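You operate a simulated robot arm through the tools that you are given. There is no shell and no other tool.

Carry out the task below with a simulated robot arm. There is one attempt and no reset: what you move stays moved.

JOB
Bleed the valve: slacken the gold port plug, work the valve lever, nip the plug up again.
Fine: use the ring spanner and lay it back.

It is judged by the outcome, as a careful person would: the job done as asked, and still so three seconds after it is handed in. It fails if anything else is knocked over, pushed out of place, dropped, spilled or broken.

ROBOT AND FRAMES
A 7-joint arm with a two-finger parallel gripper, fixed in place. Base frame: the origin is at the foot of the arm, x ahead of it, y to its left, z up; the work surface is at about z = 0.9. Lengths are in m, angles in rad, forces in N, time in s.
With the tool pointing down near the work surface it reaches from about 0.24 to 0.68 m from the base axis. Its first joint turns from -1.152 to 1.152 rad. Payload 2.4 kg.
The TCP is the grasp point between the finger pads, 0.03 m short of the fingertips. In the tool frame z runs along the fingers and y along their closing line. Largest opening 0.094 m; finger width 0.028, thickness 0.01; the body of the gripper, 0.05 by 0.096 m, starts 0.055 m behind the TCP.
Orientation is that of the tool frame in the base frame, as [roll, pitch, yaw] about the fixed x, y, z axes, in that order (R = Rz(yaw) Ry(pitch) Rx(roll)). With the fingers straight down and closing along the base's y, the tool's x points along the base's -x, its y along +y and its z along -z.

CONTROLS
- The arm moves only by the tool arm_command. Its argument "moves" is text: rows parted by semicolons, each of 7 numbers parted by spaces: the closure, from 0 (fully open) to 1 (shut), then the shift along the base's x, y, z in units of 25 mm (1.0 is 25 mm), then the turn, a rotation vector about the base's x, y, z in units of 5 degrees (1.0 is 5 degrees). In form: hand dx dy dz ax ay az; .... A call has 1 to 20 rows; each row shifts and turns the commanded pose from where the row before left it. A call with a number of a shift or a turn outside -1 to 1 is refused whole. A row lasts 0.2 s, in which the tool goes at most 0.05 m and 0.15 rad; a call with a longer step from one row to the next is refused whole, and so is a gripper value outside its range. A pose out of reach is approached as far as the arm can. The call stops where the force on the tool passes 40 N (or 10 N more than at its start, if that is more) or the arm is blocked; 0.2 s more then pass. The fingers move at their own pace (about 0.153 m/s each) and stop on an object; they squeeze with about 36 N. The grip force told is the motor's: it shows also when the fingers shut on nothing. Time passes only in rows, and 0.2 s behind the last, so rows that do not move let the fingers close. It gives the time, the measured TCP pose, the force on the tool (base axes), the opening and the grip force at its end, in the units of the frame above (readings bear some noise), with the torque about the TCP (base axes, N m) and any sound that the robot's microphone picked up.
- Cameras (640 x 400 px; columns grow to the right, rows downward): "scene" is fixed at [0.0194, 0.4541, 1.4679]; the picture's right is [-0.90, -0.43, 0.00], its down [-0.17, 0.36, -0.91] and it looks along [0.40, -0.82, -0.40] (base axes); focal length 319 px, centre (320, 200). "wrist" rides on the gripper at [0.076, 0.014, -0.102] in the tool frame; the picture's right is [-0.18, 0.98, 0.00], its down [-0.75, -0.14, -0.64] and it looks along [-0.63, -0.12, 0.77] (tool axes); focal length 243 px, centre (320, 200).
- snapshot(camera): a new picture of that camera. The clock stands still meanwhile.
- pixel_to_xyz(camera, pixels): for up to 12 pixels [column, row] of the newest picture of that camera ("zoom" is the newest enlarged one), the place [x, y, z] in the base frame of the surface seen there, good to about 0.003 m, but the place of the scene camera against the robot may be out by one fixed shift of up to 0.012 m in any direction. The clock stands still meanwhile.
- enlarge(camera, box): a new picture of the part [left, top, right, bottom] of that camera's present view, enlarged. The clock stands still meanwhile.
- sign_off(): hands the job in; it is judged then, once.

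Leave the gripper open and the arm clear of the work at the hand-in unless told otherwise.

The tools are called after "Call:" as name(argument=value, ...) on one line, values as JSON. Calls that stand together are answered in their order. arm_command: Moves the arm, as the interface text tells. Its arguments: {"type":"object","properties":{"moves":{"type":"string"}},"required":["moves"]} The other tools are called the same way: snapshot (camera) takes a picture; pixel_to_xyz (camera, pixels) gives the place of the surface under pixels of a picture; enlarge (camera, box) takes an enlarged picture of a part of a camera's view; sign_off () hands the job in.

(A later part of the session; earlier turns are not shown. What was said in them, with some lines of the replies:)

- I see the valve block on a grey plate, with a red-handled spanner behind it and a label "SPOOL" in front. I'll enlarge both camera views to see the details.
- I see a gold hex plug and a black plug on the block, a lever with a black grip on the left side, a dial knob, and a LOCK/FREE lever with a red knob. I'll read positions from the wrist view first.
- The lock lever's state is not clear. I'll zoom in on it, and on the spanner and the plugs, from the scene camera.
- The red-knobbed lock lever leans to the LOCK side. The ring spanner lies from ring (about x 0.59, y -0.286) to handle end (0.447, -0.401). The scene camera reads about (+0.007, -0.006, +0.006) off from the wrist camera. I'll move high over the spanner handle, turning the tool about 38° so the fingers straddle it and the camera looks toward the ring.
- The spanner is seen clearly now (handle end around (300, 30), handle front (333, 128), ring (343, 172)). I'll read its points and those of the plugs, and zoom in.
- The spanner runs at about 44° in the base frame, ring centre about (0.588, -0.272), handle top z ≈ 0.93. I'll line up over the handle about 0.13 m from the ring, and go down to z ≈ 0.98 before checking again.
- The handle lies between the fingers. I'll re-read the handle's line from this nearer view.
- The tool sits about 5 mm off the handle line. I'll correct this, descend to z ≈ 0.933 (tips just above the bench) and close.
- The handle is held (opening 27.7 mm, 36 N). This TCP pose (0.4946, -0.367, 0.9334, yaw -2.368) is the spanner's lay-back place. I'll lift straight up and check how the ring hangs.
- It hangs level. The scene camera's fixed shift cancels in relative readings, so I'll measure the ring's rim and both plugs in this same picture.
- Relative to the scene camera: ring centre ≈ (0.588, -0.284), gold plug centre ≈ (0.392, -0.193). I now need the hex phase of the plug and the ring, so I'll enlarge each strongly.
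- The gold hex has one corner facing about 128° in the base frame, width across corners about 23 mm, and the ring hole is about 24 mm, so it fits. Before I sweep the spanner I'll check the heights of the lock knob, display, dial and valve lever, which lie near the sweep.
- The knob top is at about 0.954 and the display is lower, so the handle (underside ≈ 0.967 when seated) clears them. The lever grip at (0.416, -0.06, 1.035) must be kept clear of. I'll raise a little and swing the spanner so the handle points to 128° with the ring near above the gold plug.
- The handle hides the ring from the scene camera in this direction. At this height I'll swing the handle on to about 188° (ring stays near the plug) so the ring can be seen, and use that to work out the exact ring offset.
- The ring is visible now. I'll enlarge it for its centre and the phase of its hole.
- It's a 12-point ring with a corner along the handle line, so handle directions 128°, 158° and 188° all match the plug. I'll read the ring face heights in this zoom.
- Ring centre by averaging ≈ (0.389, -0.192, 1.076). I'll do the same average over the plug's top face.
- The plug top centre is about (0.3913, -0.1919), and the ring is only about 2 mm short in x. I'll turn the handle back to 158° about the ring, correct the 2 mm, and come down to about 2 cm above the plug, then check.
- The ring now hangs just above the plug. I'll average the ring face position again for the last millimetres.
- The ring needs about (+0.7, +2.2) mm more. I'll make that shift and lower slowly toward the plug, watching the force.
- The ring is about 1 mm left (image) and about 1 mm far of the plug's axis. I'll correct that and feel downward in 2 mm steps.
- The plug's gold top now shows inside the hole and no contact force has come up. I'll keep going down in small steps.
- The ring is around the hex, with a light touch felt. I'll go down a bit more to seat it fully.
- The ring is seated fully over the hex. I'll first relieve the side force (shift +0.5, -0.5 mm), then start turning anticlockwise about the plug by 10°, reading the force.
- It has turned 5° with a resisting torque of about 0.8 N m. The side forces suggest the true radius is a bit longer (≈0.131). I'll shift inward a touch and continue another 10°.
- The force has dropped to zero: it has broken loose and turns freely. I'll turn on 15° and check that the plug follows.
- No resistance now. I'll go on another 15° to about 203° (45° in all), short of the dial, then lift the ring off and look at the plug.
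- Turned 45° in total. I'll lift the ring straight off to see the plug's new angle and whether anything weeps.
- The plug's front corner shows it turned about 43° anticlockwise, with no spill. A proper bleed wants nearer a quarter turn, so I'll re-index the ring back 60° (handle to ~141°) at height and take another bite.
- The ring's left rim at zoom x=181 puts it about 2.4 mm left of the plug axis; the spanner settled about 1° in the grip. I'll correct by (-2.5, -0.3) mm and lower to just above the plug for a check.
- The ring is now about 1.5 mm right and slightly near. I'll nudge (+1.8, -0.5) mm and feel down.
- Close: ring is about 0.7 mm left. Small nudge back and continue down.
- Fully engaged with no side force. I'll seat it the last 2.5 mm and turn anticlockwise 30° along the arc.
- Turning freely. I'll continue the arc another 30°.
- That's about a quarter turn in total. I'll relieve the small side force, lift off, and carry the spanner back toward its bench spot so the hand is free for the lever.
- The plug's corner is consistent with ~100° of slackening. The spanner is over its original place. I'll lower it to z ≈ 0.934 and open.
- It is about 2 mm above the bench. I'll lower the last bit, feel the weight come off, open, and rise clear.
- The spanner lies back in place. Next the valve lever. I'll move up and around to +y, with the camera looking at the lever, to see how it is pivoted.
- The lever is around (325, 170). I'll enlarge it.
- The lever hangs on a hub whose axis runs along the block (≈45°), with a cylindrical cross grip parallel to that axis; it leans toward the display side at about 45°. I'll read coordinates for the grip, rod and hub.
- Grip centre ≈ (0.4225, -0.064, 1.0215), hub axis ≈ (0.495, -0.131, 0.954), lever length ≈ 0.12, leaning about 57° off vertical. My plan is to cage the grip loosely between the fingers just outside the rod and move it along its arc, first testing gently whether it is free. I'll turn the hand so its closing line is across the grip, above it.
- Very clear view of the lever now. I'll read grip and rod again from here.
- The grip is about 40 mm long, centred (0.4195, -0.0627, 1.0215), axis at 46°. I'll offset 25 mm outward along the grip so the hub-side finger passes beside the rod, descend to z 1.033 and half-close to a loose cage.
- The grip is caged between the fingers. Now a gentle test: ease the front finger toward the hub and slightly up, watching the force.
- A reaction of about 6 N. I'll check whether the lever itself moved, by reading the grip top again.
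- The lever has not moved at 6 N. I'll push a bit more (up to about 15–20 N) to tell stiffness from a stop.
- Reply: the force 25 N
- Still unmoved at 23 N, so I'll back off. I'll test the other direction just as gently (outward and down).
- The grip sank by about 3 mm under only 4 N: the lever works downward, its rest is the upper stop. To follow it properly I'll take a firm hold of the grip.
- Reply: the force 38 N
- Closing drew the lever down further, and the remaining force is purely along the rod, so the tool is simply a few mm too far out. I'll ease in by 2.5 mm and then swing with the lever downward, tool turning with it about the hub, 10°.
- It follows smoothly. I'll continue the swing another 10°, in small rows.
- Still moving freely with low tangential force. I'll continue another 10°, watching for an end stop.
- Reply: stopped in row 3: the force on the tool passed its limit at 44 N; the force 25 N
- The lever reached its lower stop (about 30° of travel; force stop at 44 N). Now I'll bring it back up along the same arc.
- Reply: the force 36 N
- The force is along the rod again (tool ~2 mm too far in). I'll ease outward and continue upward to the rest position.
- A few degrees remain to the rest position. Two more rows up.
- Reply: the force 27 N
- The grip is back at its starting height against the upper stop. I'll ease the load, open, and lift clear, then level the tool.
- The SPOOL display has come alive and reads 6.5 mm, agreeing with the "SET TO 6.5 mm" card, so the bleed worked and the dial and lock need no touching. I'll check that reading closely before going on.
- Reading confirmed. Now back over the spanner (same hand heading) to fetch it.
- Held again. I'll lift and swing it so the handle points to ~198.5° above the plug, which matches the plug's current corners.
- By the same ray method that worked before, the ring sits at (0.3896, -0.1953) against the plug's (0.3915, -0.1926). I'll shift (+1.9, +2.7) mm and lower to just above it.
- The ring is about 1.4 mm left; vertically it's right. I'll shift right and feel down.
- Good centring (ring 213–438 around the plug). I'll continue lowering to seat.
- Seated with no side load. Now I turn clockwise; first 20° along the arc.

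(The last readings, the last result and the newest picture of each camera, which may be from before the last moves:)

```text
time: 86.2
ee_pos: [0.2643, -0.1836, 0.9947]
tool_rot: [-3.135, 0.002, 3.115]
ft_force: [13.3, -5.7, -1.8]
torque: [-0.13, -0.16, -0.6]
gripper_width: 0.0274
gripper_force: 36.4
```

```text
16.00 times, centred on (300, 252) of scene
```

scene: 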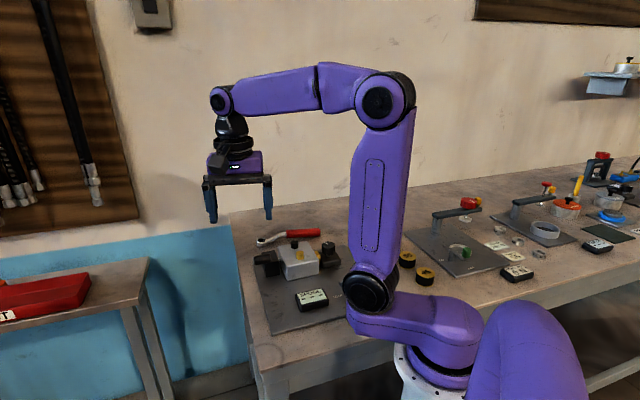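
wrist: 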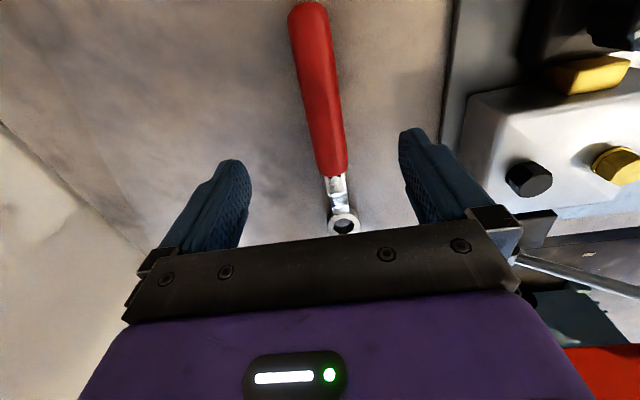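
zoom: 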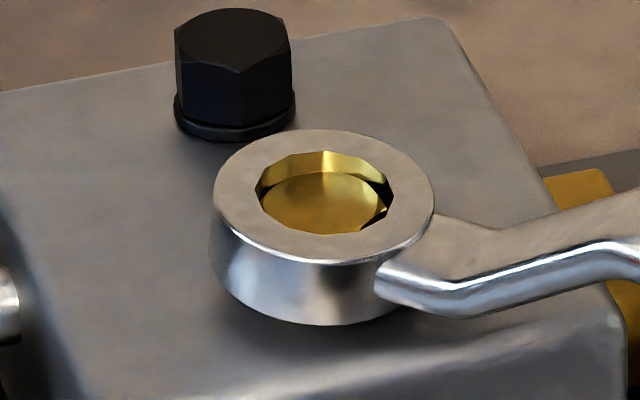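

Only misalignment load (no net plug torque). I'll relieve (+1.2, -0.5) mm and continue 20° more.

Call:
arm_command(moves="1 0.05 -0.02 0 0 0 0; 1 0.028 0.454 0 0 0 -1; 1 0.067 0.451 0 0 0 -1; 1 0.106 0.443 0 0 0 -1; 1 0.145 0.433 0 0 0 -1; 1 0 0 0 0 0 0")

Call:
enlarge(camera="scene", box=[280, 240, 320, 265])

```text
time: 87.6
ee_pos: [0.273, -0.1406, 0.994]
tool_rot: [-3.135, 0.001, 2.768]
ft_force: [16.4, -11.8, -6.0]
torque: [0.05, 0.28, -0.54]
gripper_width: 0.0274
gripper_force: 35.8
```

```text
16.00 times, centred on (300, 252) of scene
```

zoom: 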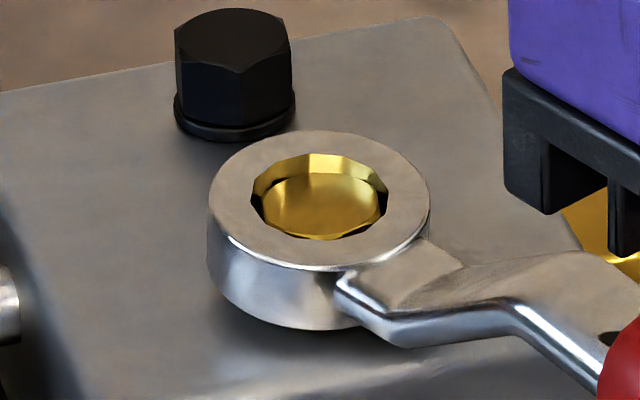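

Again only a radial load (the true radius is a bit shorter). I'll pull in 1.8 mm and continue the last 20° of this bite with the shorter radius.

Call:
arm_command(moves="1 0.068 -0.026 0 0 0 0; 1 0.177 0.406 0 0 0 -1; 1 0.211 0.389 0 0 0 -1; 1 0.245 0.369 0 0 0 -1; 1 0.276 0.347 0 0 0 -1; 1 0 0 0 0 0 0")

Call:
enlarge(camera="scene", box=[280, 240, 320, 265])

```text
time: 89.0
ee_pos: [0.2983, -0.1023, 0.9953]
tool_rot: [-3.138, -0.004, 2.418]
ft_force: [3.6, -7.8, -6.1]
torque: [0.23, 0.32, -0.48]
gripper_width: 0.0275
gripper_force: 35.9
```

```text
16.00 times, centred on (300, 252) of scene
```

zoom: 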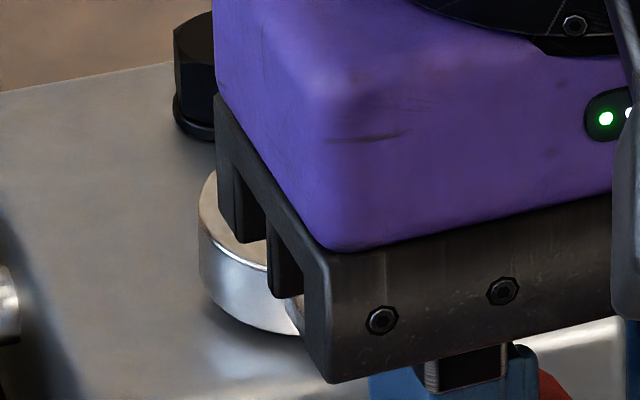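

About 60° done. I'll lift off and re-index the handle back to ~200.5°, where the force-free seat position is known.

Call:
arm_command(moves="1 0.015 -0.03 0.2 0 0 0; 1 0 0 0.4 0 0 0; 1 0 0 0.9 0 0 0; 1 0 0 0.9 0 0 0; 1 -0.083 -0.401 0 0 0 0.954; 1 -0.083 -0.401 0 0 0 0.954; 1 -0.083 -0.401 0 0 0 0.954; 1 -0.083 -0.401 0 0 0 0.954; 1 -0.083 -0.401 0 0 0 0.954; 1 -0.083 -0.401 0 0 0 0.954; 1 -0.083 -0.401 0 0 0 0.954; 1 -0.083 -0.401 0 0 0 0.954; 1 -0.083 -0.401 0 0 0 0.954; 1 -0.083 -0.401 0 0 0 0.954; 1 -0.083 -0.401 0 0 0 0.954; 1 -0.083 -0.401 0 0 0 0.954; 1 -0.083 -0.401 0 0 0 0.954; 1 0 0 0 0 0 0; 1 0 0 0 0 0 0")

Call:
enlarge(camera="scene", box=[280, 214, 320, 239])

Call:
enlarge(camera="scene", box=[280, 240, 320, 265])

```text
time: 93.0
ee_pos: [0.2702, -0.2341, 1.0549]
tool_rot: [-3.135, -0.002, -2.778]
ft_force: [-0.4, -0.1, -2.9]
torque: [-0.09, 0.27, -0.01]
gripper_width: 0.0276
gripper_force: 36.2
```

```text
16.00 times, centred on (300, 226) of scene
```

zoom: 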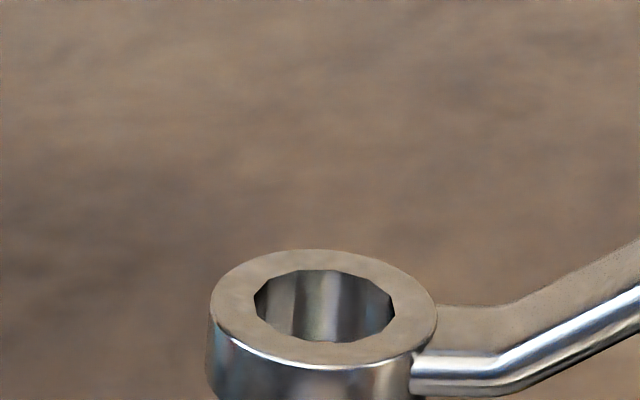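

```text
16.00 times, centred on (300, 252) of scene
```

zoom: 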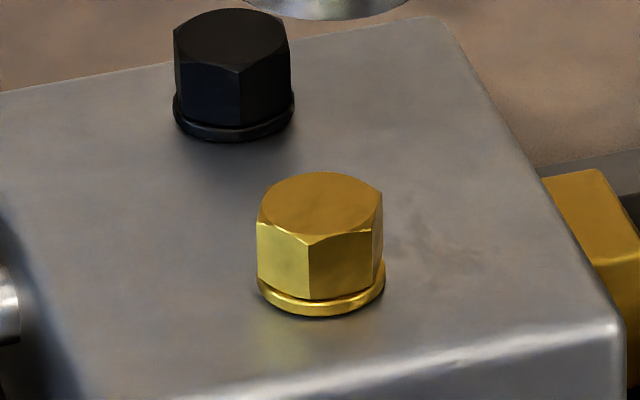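

The plug's front corner is at ~110°, matching this handle direction, and the ring computes to within 0.5 mm of the aligned spot. I'll lower it to the top of the hex and check.

Call:
arm_command(moves="1 0.008 0.02 -0.7 0 0 0; 1 0 0 -0.7 0 0 0; 1 0 0 -0.35 0 0 0; 1 0 0 -0.1 0 0 0; 1 0 0 -0.1 0 0 0; 1 0 0 0 0 0 0")

Call:
enlarge(camera="scene", box=[280, 240, 320, 265])

```text
time: 94.4
ee_pos: [0.2693, -0.2331, 1.0058]
tool_rot: [-3.136, -0.002, -2.782]
ft_force: [-0.9, -0.4, -3.2]
torque: [-0.08, 0.24, -0.01]
gripper_width: 0.0276
gripper_force: 35.9
```

```text
16.00 times, centred on (300, 252) of scene
```

zoom: 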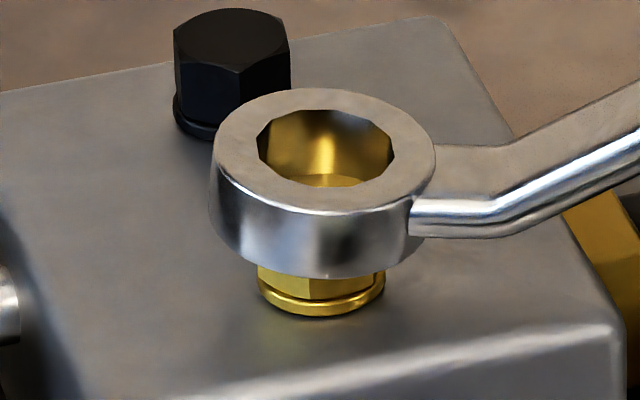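

Aligned just as before. Lower to seat.

Call:
arm_command(moves="1 0 0 -0.1 0 0 0; 1 0 0 -0.1 0 0 0; 1 0 0 -0.1 0 0 0; 1 0 0 -0.1 0 0 0; 1 0 0 -0.05 0 0 0; 1 0 0 0 0 0 0")

Call:
enlarge(camera="scene", box=[280, 240, 320, 265])

```text
time: 95.8
ee_pos: [0.2708, -0.2326, 0.9948]
tool_rot: [-3.135, 0.0, -2.782]
ft_force: [5.9, -2.7, 0.3]
torque: [0.0, -0.3, -0.57]
gripper_width: 0.0276
gripper_force: 36.1
```

```text
16.00 times, centred on (300, 252) of scene
```

zoom: 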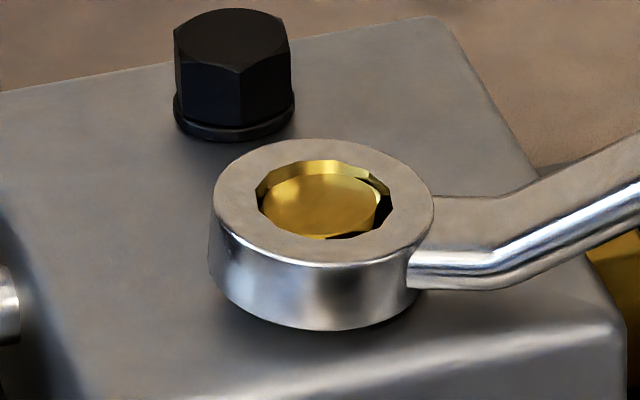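

Seated. I'll relieve 0.6 mm and turn clockwise 20°.

Call:
arm_command(moves="1 0.024 -0.01 0 0 0 0; 1 -0.138 0.423 0 0 0 -1; 1 -0.1 0.433 0 0 0 -1; 1 -0.063 0.441 0 0 0 -1; 1 -0.024 0.444 0 0 0 -1; 1 0 0 0 0 0 0")

Call:
enlarge(camera="scene", box=[280, 240, 320, 265])

```text
time: 97.2
ee_pos: [0.2635, -0.1878, 0.9949]
tool_rot: [-3.136, -0.001, -3.133]
ft_force: [11.6, -1.9, -5.1]
torque: [-0.05, 0.17, -0.3]
gripper_width: 0.0277
gripper_force: 35.9
```

```text
16.00 times, centred on (300, 252) of scene
```

zoom: 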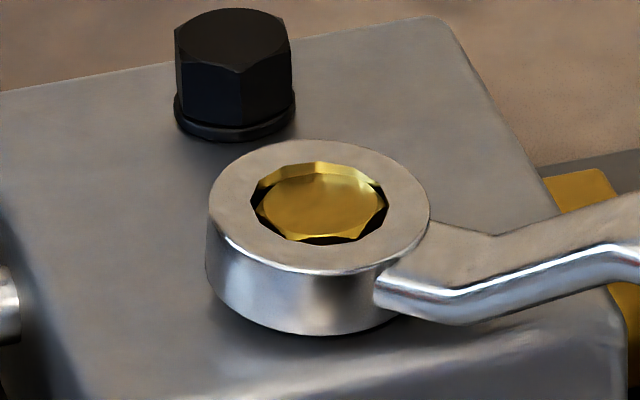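

Radial load only; relieve inward and continue 10° in half-steps, watching for tightening.

Call:
arm_command(moves="1 0.05 0 0 0 0 0; 1 0.005 0.222 0 0 0 -0.5; 1 0.009 0.223 0 0 0 -0.5; 1 0.024 0.221 0 0 0 -0.5; 1 0.03 0.221 0 0 0 -0.5; 1 0 0 0 0 0 0")

```text
time: 98.6
ee_pos: [0.2655, -0.1674, 0.9962]
tool_rot: [-3.138, -0.005, 2.977]
ft_force: [0.6, -0.6, -3.1]
torque: [0.06, 0.25, 0.0]
gripper_width: 0.0274
gripper_force: 35.5
```

Free still. Another 10° in half-steps.

Call:
arm_command(moves="1 0.044 0.219 0 0 0 -0.5; 1 0.048 0.217 0 0 0 -0.5; 1 0.062 0.214 0 0 0 -0.5; 1 0 0 0 0 0 0")

```text
time: 99.6
ee_pos: [0.2686, -0.1521, 0.9952]
tool_rot: [-3.137, -0.002, 2.846]
ft_force: [0.4, 0.0, -3.6]
torque: [0.09, 0.24, 0.04]
gripper_width: 0.0275
gripper_force: 36.2
```

Handle now 163°, still free. Continue in 2.5° steps.

Call:
arm_command(moves="1 0.068 0.212 0 0 0 -0.5; 1 0.082 0.208 0 0 0 -0.5; 1 0 0 0 0 0 0")

```text
time: 100.4
ee_pos: [0.2727, -0.1421, 0.9953]
tool_rot: [-3.137, 0.0, 2.758]
ft_force: [1.3, -1.7, -3.1]
torque: [0.03, 0.11, 0.2]
gripper_width: 0.0275
gripper_force: 35.7
```

Handle 158°, first resistance beginning. One more small step.

Call:
arm_command(moves="1 0.088 0.204 0 0 0 -0.5; 1 0 0 0 0 0 0")

```text
time: 101.0
ee_pos: [0.275, -0.1368, 0.9956]
tool_rot: [-3.137, 0.001, 2.715]
ft_force: [4.2, -4.1, -3.9]
torque: [0.06, 0.22, 0.11]
gripper_width: 0.0277
gripper_force: 36.2
```

Resisting torque about the plug ≈ 0.4 N m. Continue 2.5°.

Call:
arm_command(moves="1 0.097 0.2 0 0 0 -0.5; 1 0 0 0 0 0 0")

Call:
enlarge(camera="scene", box=[280, 240, 320, 265])

```text
time: 101.6
ee_pos: [0.2764, -0.1306, 0.9956]
tool_rot: [-3.134, -0.001, 2.672]
ft_force: [6.6, -5.3, -3.2]
torque: [0.02, 0.1, 0.38]
gripper_width: 0.0277
gripper_force: 35.9
```

```text
16.00 times, centred on (300, 252) of scene
```

zoom: 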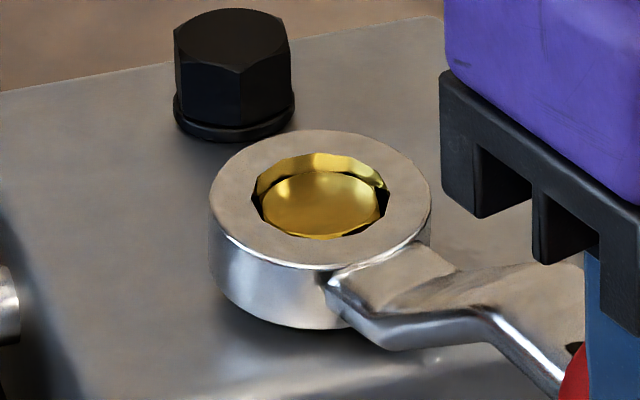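

Torque about 0.6 N m and rising. I'll relieve the radial part and go on 2.5° at a time.

Call:
arm_command(moves="1 0.028 -0.015 0 0 0 0; 1 0.102 0.196 0 0 0 -0.5; 1 0 0 0 0 0 0")

```text
time: 102.4
ee_pos: [0.2815, -0.1256, 0.9946]
tool_rot: [-3.138, -0.003, 2.63]
ft_force: [1.5, -3.4, -1.9]
torque: [-0.08, 0.06, 0.23]
gripper_width: 0.0279
gripper_force: 36.0
```

Torque steady at ~0.5 N m, so the plug is still running in. Continue 5°.

Call:
arm_command(moves="1 0.113 0.191 0 0 0 -0.5; 1 0.118 0.187 0 0 0 -0.5; 1 0 0 0 0 0 0")

Call:
enlarge(camera="scene", box=[280, 240, 320, 265])

```text
time: 103.2
ee_pos: [0.2863, -0.116, 0.9947]
tool_rot: [-3.137, 0.001, 2.542]
ft_force: [8.2, -6.9, -4.3]
torque: [0.05, 0.07, 0.64]
gripper_width: 0.0275
gripper_force: 35.5
```

```text
16.00 times, centred on (300, 252) of scene
```

zoom: 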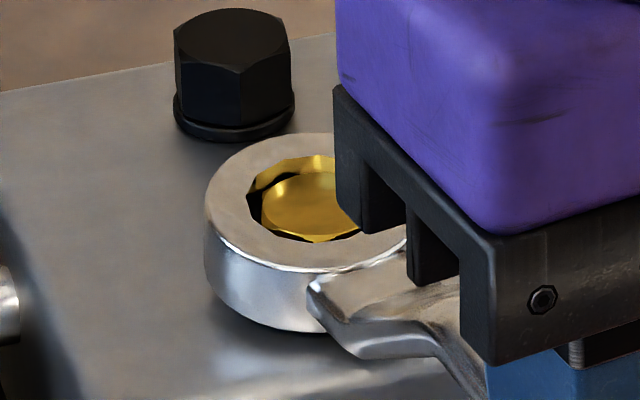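

The handle reading is 145.6° at ~0.8 N m. I want to see whether the spanner has twisted in the hand, so I'll look at the wrist view.

Call:
snapshot(camera="wrist")

Call:
enlarge(camera="scene", box=[250, 205, 390, 295])

```text
taken
```

wrist: 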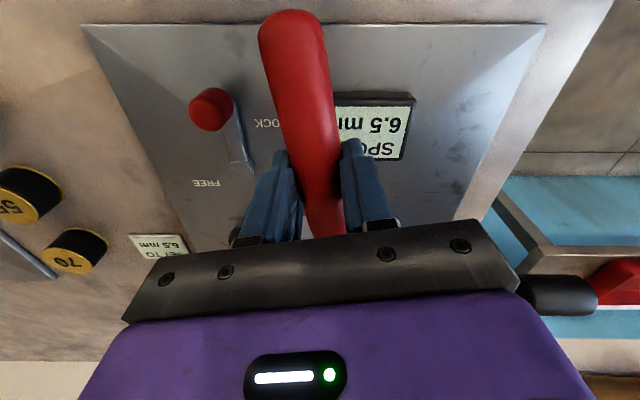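

```text
4.44 times, centred on (320, 250) of scene
```

zoom: 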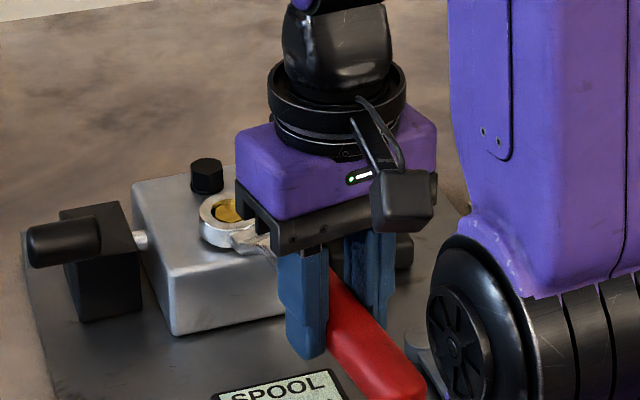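

The spanner lies straight in the hand, so the plug has really turned. I'll ease off the load, lift the ring and compare the plug's angle with how it was at the start.

Call:
arm_command(moves="1 0 -0.04 0 0 0 0.3; 1 0 0 0.2 0 0 0; 1 0 0 0.4 0 0 0; 1 0 0 0.9 0 0 0; 1 0 0 0.9 0 0 0; 1 0 0 0 0 0 0")

Call:
enlarge(camera="scene", box=[280, 240, 320, 265])

```text
time: 104.6
ee_pos: [0.2854, -0.1177, 1.0546]
tool_rot: [-3.135, -0.002, 2.568]
ft_force: [-0.5, -0.6, -3.5]
torque: [0.14, 0.17, 0.02]
gripper_width: 0.0278
gripper_force: 35.6
```

```text
16.00 times, centred on (300, 252) of scene
```

zoom: 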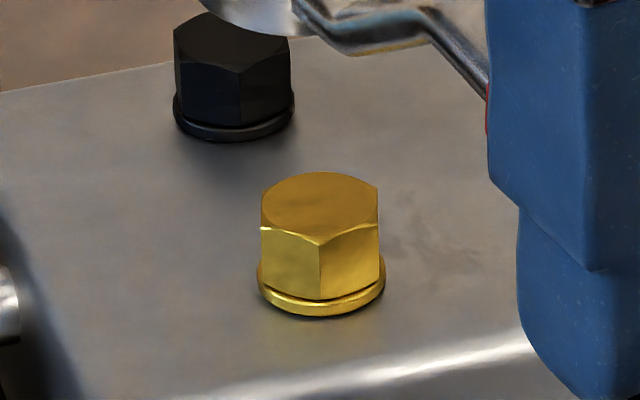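

The gold plug's front corner is now at zoom x=322 against 330 at the start: it's back to, and about 7° beyond, its original tight angle, with turning resistance higher than at the start – properly nipped. The display still reads 6.5 mm. Now I'll carry the spanner back to its place.

Call:
arm_command(moves="1 0 0 0.8 0 0 0; 1 0 0 0.7 0 0 0; 1 0.523 -0.6225 0 0 0 0.965; 1 0.523 -0.6225 0 0 0 0.965; 1 0.523 -0.6225 0 0 0 0.965; 1 0.523 -0.6225 0 0 0 0.965; 1 0.523 -0.6225 0 0 0 0.965; 1 0.523 -0.6225 0 0 0 0.965; 1 0.523 -0.6225 0 0 0 0.965; 1 0.523 -0.6225 0 0 0 0.965; 1 0.523 -0.6225 0 0 0 0.965; 1 0.523 -0.6225 0 0 0 0.965; 1 0.523 -0.6225 0 0 0 0.965; 1 0.523 -0.6225 0 0 0 0.965; 1 0.523 -0.6225 0 0 0 0.965; 1 0.523 -0.6225 0 0 0 0.965; 1 0.523 -0.6225 0 0 0 0.965; 1 0.523 -0.6225 0 0 0 0.965; 1 0 0 0 0 0 0; 1 0 0 0 0 0 0")

Call:
enlarge(camera="scene", box=[280, 240, 320, 265])

Call:
enlarge(camera="scene", box=[230, 180, 390, 300])

```text
time: 108.8
ee_pos: [0.4965, -0.3682, 1.0926]
tool_rot: [-3.137, -0.001, -2.368]
ft_force: [1.0, 0.4, -3.2]
torque: [-0.18, 0.17, 0.02]
gripper_width: 0.0276
gripper_force: 36.4
```

```text
16.00 times, centred on (300, 252) of scene
```

zoom: 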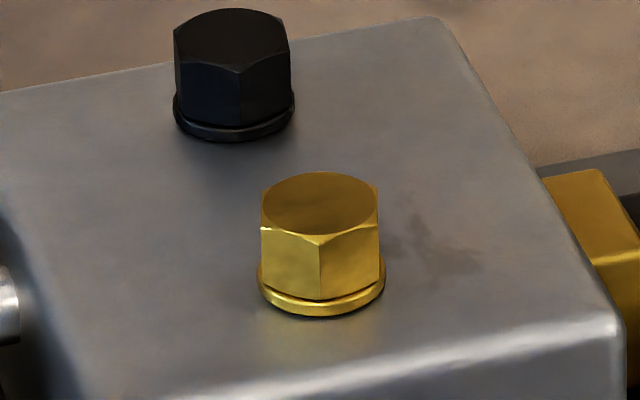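

```text
3.33 times, centred on (310, 240) of scene
```

zoom: 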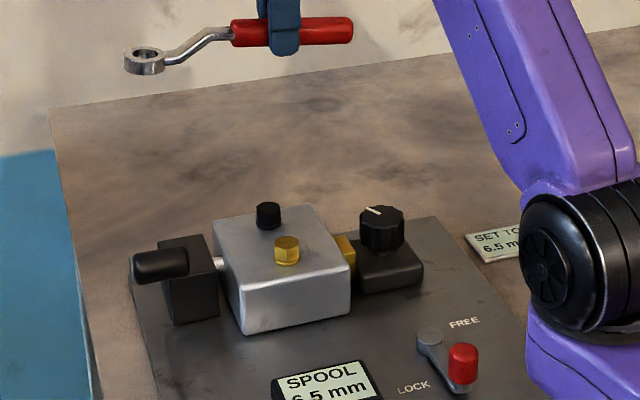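

The plug holds its angle. Now lower the spanner onto its spot on the bench.

Call:
arm_command(moves="1 -0.04 0.04 -0.9 0 0 0; 1 0 0 -0.9 0 0 0; 1 0 0 -0.9 0 0 0; 1 0 0 -0.9 0 0 0; 1 0 0 -0.9 0 0 0; 1 0 0 -0.9 0 0 0; 1 0 0 -0.5 0 0 0; 1 0 0 -0.3 0 0 0; 1 0 0 0 0 0 0")

Call:
enlarge(camera="scene", box=[240, 200, 340, 262])

```text
time: 110.8
ee_pos: [0.4947, -0.3654, 0.9366]
tool_rot: [-3.137, -0.002, -2.366]
ft_force: [0.3, -0.3, -3.3]
torque: [-0.17, 0.16, -0.01]
gripper_width: 0.0274
gripper_force: 36.0
```

```text
6.40 times, centred on (290, 231) of scene
```

zoom: 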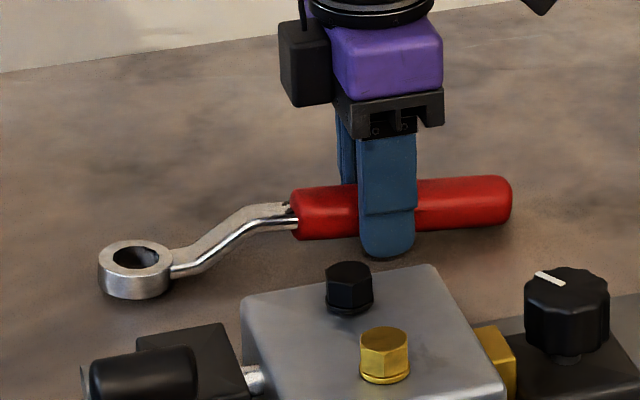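

Just above the bench; lower the last 2.5 mm, open gently, and rise clear.

Call:
arm_command(moves="1 0 0 -0.06 0 0 0; 1 0 0 -0.05 0 0 0; 1 0 0 0 0 0 0; 0.6 0 0 0 0 0 0; 0 0 0 0 0 0 0; 0 0 0 0 0 0 0; 0 0 0 0.4 0 0 0; 0 0 0 0.9 0 0 0; 0 0 0 1 0 0 0; 0 0 0 1 0 0 0; 0 0 0 1 0 0 0; 0 0 0 1 0 0 0; 0 0 0 1 0 0 0; 0 0 0 1 0 0 0; 0 0 0 1 0 0 0; 0 -0.5 0 1 0 0 0; 0 -0.5 0 1 0 0 0; 0 0 0 0 0 0 0")

Call:
snapshot(camera="scene")

Call:
enlarge(camera="scene", box=[230, 205, 390, 315])

Call:
snapshot(camera="wrist")

```text
time: 114.6
ee_pos: [0.4711, -0.3684, 1.1915]
tool_rot: [-3.138, -0.002, -2.366]
ft_force: [-0.5, 0.3, 0.0]
torque: [0.01, 0.01, 0.05]
gripper_width: 0.0939
gripper_force: 0.1
```

```text
taken
```

scene: 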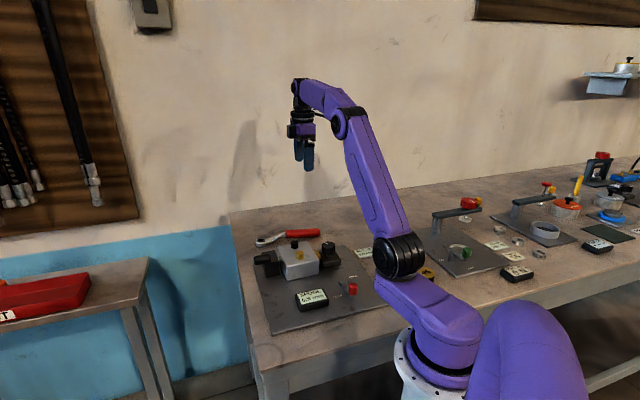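

```text
3.64 times, centred on (310, 260) of scene
```

zoom: 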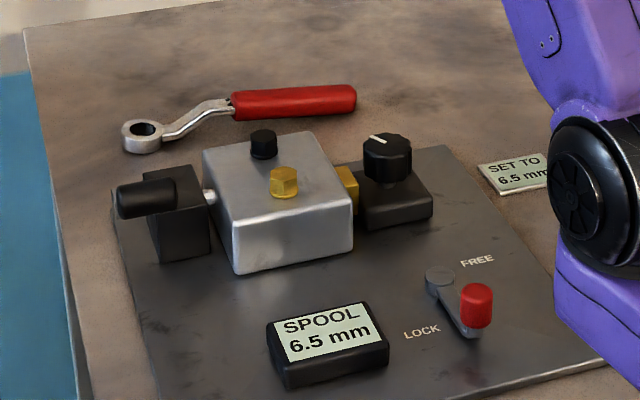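

```text
taken
```

wrist: 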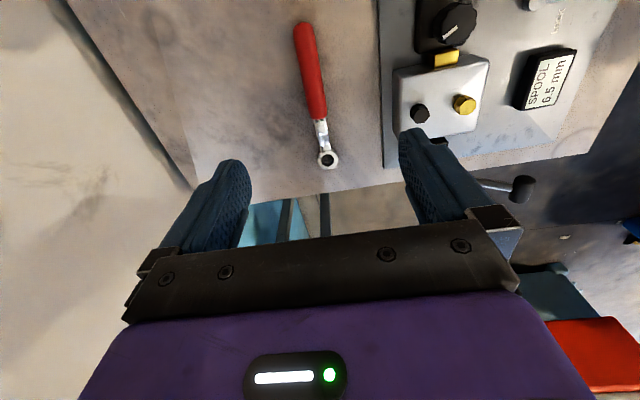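

Everything is in order: the gold plug is nipped up, the lever is at its rest position, the display reads 6.5 mm, the spanner lies in its original place, and the dial, lock lever and black plug are untouched. The gripper is open and the arm is clear. I'm handing the job in.

Call:
sign_off()

```text
The job is handed in.
```

The valve is bled and the job is handed in, but I haven't been shown how it was judged.

- **Plug slackened:** I turned the gold port plug about 100° anticlockwise with the ring spanner, in two bites. I saw no leak.
- **Lever worked:** I took the valve lever from its upper rest down to its lower stop, about 30°, and back up again. It would not go up from rest, so downward is its working direction. After the stroke the SPOOL display changed from dashes to 6.5 mm, which matches the "SET TO 6.5 mm" card.
- **Plug nipped up:** I tightened the plug to about 7–8° past where it started, with about 0.8 N m of resistance at the end. The job gave no tightening torque, so I stopped at a light nip, slightly past where it began.
- **Spanner and surroundings:** The spanner is back where it lay. I left the black plug, dial and lock lever alone, and the lock lever is still at LOCK. The gripper is open and the arm is clear of the work.
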